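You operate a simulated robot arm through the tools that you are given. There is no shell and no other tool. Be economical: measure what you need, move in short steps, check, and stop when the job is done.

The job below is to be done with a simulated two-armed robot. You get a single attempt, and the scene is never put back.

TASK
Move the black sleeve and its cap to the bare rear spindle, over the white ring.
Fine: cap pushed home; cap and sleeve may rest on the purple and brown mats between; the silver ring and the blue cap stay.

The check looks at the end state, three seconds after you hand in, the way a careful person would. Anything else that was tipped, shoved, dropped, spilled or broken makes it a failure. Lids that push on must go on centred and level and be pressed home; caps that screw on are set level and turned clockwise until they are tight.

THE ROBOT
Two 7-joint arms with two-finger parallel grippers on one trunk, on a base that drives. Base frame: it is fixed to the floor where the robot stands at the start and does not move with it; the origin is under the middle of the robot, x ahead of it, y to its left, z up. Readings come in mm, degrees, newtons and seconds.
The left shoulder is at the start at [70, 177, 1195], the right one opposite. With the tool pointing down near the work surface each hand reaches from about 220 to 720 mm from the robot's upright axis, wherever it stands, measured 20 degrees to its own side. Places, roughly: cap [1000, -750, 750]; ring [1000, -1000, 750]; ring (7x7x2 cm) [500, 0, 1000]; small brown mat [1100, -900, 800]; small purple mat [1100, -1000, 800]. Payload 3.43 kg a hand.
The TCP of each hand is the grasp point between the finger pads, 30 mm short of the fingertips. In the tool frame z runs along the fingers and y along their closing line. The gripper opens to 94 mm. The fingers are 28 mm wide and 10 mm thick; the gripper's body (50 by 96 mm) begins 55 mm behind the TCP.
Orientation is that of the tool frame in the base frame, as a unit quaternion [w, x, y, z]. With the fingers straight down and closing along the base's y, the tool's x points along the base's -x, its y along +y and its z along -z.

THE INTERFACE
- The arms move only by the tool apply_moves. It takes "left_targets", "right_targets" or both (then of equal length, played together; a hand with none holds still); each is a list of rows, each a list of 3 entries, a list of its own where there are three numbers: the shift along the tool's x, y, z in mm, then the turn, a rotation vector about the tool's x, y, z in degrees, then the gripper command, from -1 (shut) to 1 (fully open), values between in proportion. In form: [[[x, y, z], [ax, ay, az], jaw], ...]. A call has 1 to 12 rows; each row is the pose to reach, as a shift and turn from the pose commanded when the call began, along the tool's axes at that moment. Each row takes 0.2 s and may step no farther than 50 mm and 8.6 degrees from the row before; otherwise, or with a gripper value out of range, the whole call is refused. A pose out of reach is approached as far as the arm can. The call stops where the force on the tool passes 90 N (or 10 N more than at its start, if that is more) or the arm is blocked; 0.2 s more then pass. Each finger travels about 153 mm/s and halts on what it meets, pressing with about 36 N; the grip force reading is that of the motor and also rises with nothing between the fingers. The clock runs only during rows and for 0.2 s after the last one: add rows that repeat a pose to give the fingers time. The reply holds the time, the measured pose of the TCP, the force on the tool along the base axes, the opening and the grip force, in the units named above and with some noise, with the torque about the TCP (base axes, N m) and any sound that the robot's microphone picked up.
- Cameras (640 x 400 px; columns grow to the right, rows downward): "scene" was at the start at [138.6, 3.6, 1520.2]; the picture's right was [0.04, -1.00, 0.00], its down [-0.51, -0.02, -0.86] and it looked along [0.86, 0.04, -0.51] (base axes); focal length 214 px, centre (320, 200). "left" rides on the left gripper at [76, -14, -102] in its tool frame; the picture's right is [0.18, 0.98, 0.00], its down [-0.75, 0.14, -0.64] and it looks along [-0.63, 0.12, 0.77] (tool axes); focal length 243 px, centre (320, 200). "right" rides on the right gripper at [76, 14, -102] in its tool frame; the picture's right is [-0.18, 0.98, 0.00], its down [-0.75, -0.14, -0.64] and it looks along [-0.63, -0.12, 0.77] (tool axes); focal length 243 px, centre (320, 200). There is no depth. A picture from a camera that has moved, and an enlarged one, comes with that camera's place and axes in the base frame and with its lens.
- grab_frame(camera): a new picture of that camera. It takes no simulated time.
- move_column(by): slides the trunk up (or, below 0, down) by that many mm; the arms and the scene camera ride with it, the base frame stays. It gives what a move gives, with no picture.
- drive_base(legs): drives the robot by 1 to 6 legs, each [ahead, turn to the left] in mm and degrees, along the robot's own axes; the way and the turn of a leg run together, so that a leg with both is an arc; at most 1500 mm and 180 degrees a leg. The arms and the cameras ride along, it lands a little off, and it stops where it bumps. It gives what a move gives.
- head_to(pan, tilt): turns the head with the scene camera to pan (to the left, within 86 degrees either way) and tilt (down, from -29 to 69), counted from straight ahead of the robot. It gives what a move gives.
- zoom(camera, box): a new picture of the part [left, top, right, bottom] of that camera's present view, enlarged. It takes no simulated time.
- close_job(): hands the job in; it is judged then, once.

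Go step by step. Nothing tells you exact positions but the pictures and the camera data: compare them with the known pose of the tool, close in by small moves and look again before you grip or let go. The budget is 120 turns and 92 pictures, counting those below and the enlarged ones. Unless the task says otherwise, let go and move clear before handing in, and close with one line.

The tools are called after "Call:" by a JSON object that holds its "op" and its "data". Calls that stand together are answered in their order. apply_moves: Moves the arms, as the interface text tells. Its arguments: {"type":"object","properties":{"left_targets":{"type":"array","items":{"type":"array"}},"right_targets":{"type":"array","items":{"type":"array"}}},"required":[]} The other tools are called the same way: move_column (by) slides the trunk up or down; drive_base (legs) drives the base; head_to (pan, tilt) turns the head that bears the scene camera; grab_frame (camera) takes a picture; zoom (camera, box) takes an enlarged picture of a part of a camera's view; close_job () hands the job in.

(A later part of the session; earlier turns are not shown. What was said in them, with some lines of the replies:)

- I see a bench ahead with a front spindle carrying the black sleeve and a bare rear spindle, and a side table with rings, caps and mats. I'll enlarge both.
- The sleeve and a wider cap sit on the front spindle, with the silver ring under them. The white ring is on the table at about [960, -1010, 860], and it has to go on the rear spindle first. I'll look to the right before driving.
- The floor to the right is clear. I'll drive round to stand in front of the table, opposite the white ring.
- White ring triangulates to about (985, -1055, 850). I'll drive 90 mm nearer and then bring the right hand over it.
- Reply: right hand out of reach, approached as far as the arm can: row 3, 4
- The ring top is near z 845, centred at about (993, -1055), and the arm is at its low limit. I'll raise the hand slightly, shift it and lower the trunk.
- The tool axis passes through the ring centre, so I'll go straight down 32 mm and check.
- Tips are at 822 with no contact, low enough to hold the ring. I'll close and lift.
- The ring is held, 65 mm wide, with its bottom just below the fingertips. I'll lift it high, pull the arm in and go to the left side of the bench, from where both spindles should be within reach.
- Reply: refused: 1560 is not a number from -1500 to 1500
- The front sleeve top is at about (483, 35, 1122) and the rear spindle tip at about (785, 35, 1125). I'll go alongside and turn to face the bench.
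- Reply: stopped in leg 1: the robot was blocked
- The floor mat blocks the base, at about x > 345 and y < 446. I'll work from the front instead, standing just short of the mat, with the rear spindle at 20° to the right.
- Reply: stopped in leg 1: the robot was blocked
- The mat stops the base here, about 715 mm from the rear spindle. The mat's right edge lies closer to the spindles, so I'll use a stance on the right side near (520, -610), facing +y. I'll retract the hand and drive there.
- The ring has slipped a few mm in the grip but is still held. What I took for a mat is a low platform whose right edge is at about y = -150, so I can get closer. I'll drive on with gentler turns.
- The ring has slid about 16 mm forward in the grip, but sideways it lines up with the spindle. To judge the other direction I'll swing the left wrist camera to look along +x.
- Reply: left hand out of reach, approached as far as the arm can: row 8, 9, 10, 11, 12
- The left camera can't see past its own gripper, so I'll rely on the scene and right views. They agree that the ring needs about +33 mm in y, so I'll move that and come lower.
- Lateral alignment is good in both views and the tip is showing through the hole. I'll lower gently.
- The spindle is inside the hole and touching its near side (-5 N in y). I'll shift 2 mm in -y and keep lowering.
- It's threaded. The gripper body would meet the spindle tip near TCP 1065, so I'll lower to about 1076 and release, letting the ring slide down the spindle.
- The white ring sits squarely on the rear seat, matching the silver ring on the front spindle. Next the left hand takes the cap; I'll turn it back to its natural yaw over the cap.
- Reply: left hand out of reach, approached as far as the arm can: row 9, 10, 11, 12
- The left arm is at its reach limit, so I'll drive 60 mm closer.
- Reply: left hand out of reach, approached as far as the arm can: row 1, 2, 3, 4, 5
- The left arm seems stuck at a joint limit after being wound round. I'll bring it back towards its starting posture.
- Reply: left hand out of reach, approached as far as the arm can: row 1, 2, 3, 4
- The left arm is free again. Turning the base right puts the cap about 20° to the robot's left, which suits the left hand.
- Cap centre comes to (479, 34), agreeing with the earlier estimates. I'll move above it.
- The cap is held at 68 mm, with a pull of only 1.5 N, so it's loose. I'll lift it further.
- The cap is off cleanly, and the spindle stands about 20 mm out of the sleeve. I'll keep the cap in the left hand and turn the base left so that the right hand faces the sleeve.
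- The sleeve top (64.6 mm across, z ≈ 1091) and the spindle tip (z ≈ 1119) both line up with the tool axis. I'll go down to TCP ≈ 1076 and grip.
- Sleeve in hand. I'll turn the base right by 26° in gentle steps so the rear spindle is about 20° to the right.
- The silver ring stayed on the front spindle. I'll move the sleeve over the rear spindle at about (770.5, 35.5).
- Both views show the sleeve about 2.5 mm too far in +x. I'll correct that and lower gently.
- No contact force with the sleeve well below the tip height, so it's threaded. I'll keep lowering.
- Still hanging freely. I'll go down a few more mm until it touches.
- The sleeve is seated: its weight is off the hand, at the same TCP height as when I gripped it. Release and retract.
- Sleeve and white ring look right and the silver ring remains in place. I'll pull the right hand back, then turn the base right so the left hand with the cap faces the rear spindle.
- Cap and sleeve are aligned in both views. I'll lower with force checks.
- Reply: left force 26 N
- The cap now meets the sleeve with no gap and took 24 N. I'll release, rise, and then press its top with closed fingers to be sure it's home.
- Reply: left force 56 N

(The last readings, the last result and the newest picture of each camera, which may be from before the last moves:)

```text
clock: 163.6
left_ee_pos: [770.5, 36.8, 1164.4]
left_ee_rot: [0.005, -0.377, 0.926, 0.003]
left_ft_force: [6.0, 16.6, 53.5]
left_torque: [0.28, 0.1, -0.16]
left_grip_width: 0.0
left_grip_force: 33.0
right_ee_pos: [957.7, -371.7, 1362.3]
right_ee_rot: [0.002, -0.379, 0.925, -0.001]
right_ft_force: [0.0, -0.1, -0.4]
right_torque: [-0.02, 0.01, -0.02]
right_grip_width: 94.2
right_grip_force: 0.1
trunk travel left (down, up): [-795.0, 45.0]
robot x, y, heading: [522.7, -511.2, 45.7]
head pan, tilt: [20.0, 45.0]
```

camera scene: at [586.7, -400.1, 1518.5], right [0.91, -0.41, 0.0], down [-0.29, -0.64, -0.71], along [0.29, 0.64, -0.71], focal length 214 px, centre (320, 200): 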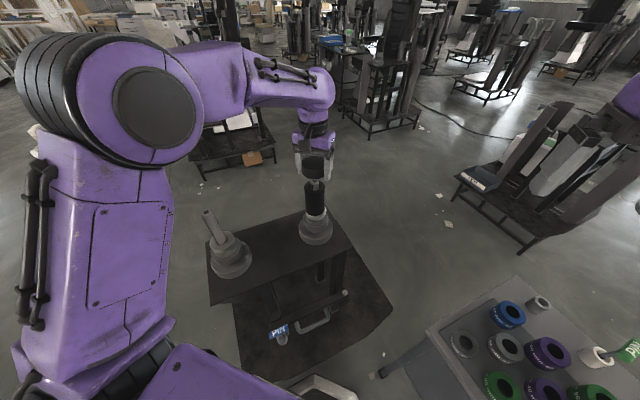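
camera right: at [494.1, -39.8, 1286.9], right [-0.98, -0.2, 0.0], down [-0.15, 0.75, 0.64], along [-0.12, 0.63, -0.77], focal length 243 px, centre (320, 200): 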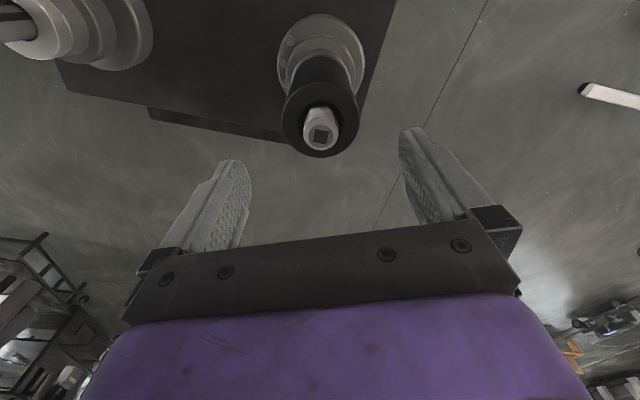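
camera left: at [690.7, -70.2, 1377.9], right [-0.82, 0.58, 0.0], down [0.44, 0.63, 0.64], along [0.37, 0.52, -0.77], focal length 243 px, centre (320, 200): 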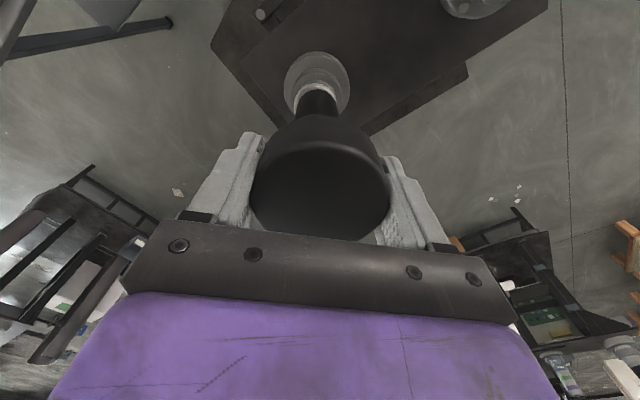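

Call:
{"op": "apply_moves", "data": {"left_targets": [[[0, 0, -10], [0, 0, 0], -1], [[0, 0, -50], [0, 0, 0], -1], [[20, 0, -90], [0, 0, 0], -1], [[60, 0, -130], [0, 0, 0], -1], [[105, 0, -160], [0, 0, 0], -1], [[150, 0, -170], [0, 0, 0], -1], [[150, 0, -170], [0, 0, 0], -1]]}}

Call:
{"op": "zoom", "data": {"camera": "scene", "box": [270, 130, 370, 250]}}

Call:
{"op": "grab_frame", "data": {"camera": "scene"}}

Call:
{"op": "zoom", "data": {"camera": "left", "box": [240, 0, 400, 120]}}

```text
refused: row 4 steps farther than a row can; nothing moved
```

```text
3.33 times, centred on (320, 190) of scene
camera zoom: at [584.5, -403.4, 1519.4], right [0.91, -0.41, 0.0], down [-0.29, -0.64, -0.71], along [0.29, 0.65, -0.71], focal length 715 px, centre (320, 233)
```

zoom: 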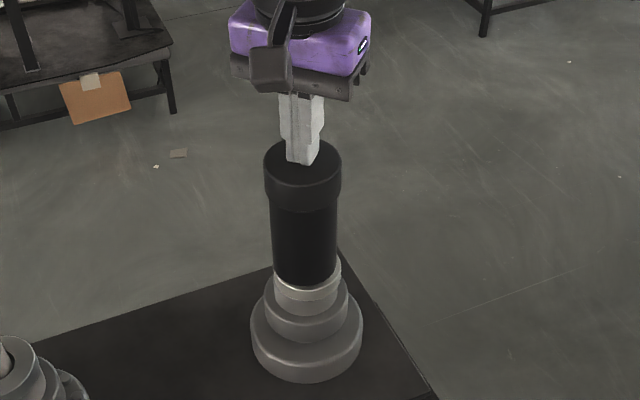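

```text
7 pictures are left
camera scene: at [584.5, -403.4, 1519.4], right [0.91, -0.41, 0.0], down [-0.29, -0.64, -0.71], along [0.29, 0.65, -0.71], focal length 214 px, centre (320, 200)
```

scene: 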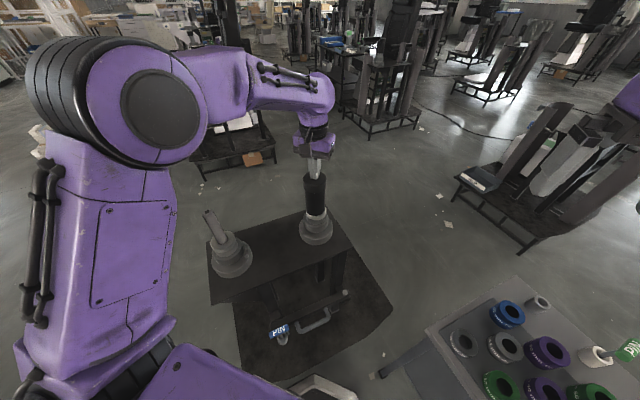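

```text
3.33 times, centred on (320, 60) of left
camera zoom: at [725.5, -28.1, 1265.4], right [-0.82, 0.57, 0.0], down [0.44, 0.62, 0.65], along [0.38, 0.53, -0.76], focal length 809 px, centre (320, 667)
```

zoom: 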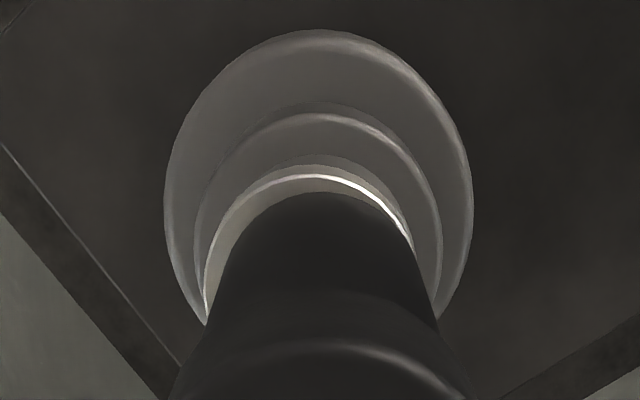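

Cap, sleeve and ring are stacked and the cap is pressed home. Now I'll lift the hand clear in smaller steps.

Call:
{"op": "apply_moves", "data": {"left_targets": [[[0, 0, -10], [0, 0, 0], -1], [[0, 0, -45], [0, 0, 0], -1], [[10, 0, -85], [0, 0, 0], -1], [[35, 0, -120], [0, 0, 0], -1], [[65, 0, -150], [0, 0, 0], -1], [[100, 0, -170], [0, 0, 0], -1], [[140, 0, -180], [0, 0, 0], -1], [[140, 0, -180], [0, 0, 0], -1]]}}

Call:
{"op": "zoom", "data": {"camera": "scene", "box": [190, 130, 370, 300]}}

Call:
{"op": "zoom", "data": {"camera": "scene", "box": [280, 160, 350, 250]}}

```text
clock: 165.4
left_ee_pos: [672.0, -61.2, 1337.7]
left_ee_rot: [-0.001, -0.376, 0.926, 0.001]
left_ft_force: [0.5, -0.2, 0.0]
left_torque: [0.05, 0.02, 0.03]
left_grip_width: 0.0
left_grip_force: 32.8
right_ee_pos: [961.2, -370.4, 1359.2]
right_ee_rot: [0.0, -0.379, 0.925, 0.0]
right_ft_force: [0.5, -0.9, -0.1]
right_torque: [0.04, 0.01, 0.03]
right_grip_width: 94.0
right_grip_force: 0.1
trunk travel left (down, up): [-795.0, 45.0]
robot x, y, heading: [518.3, -508.1, 45.5]
head pan, tilt: [20.0, 45.0]
```

```text
2.35 times, centred on (280, 215) of scene
camera zoom: at [588.8, -402.1, 1518.6], right [0.91, -0.41, 0.0], down [-0.29, -0.64, -0.71], along [0.29, 0.64, -0.71], focal length 505 px, centre (414, 165)
```

zoom: 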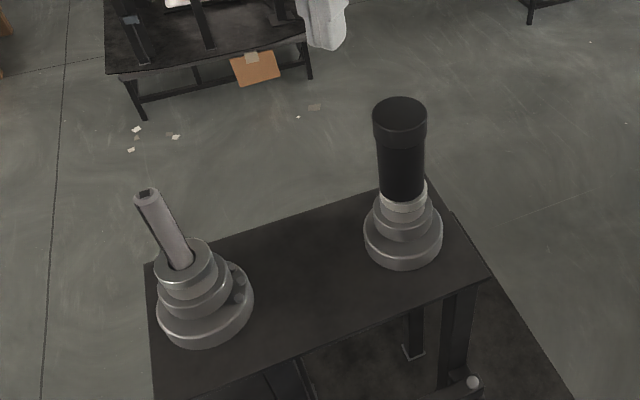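

```text
4.44 times, centred on (315, 205) of scene
camera zoom: at [588.8, -402.1, 1518.6], right [0.91, -0.41, 0.0], down [-0.29, -0.64, -0.71], along [0.29, 0.64, -0.71], focal length 953 px, centre (342, 178)
```

zoom: 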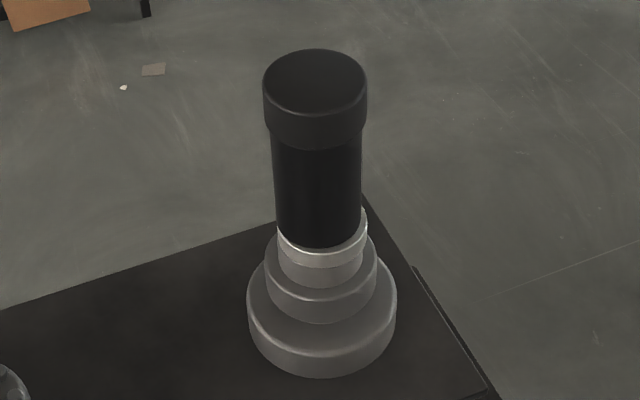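

The white ring, black sleeve and cap now stand stacked and level on the rear spindle. The silver ring is still on the front spindle, and both hands are clear, so I'm handing in.

Call:
{"op": "close_job", "data": {}}

```text
The job is handed in.
```

The black sleeve and its cap are on the rear spindle over the white ring, with the cap pressed home; the silver ring and blue cap were left where they were.
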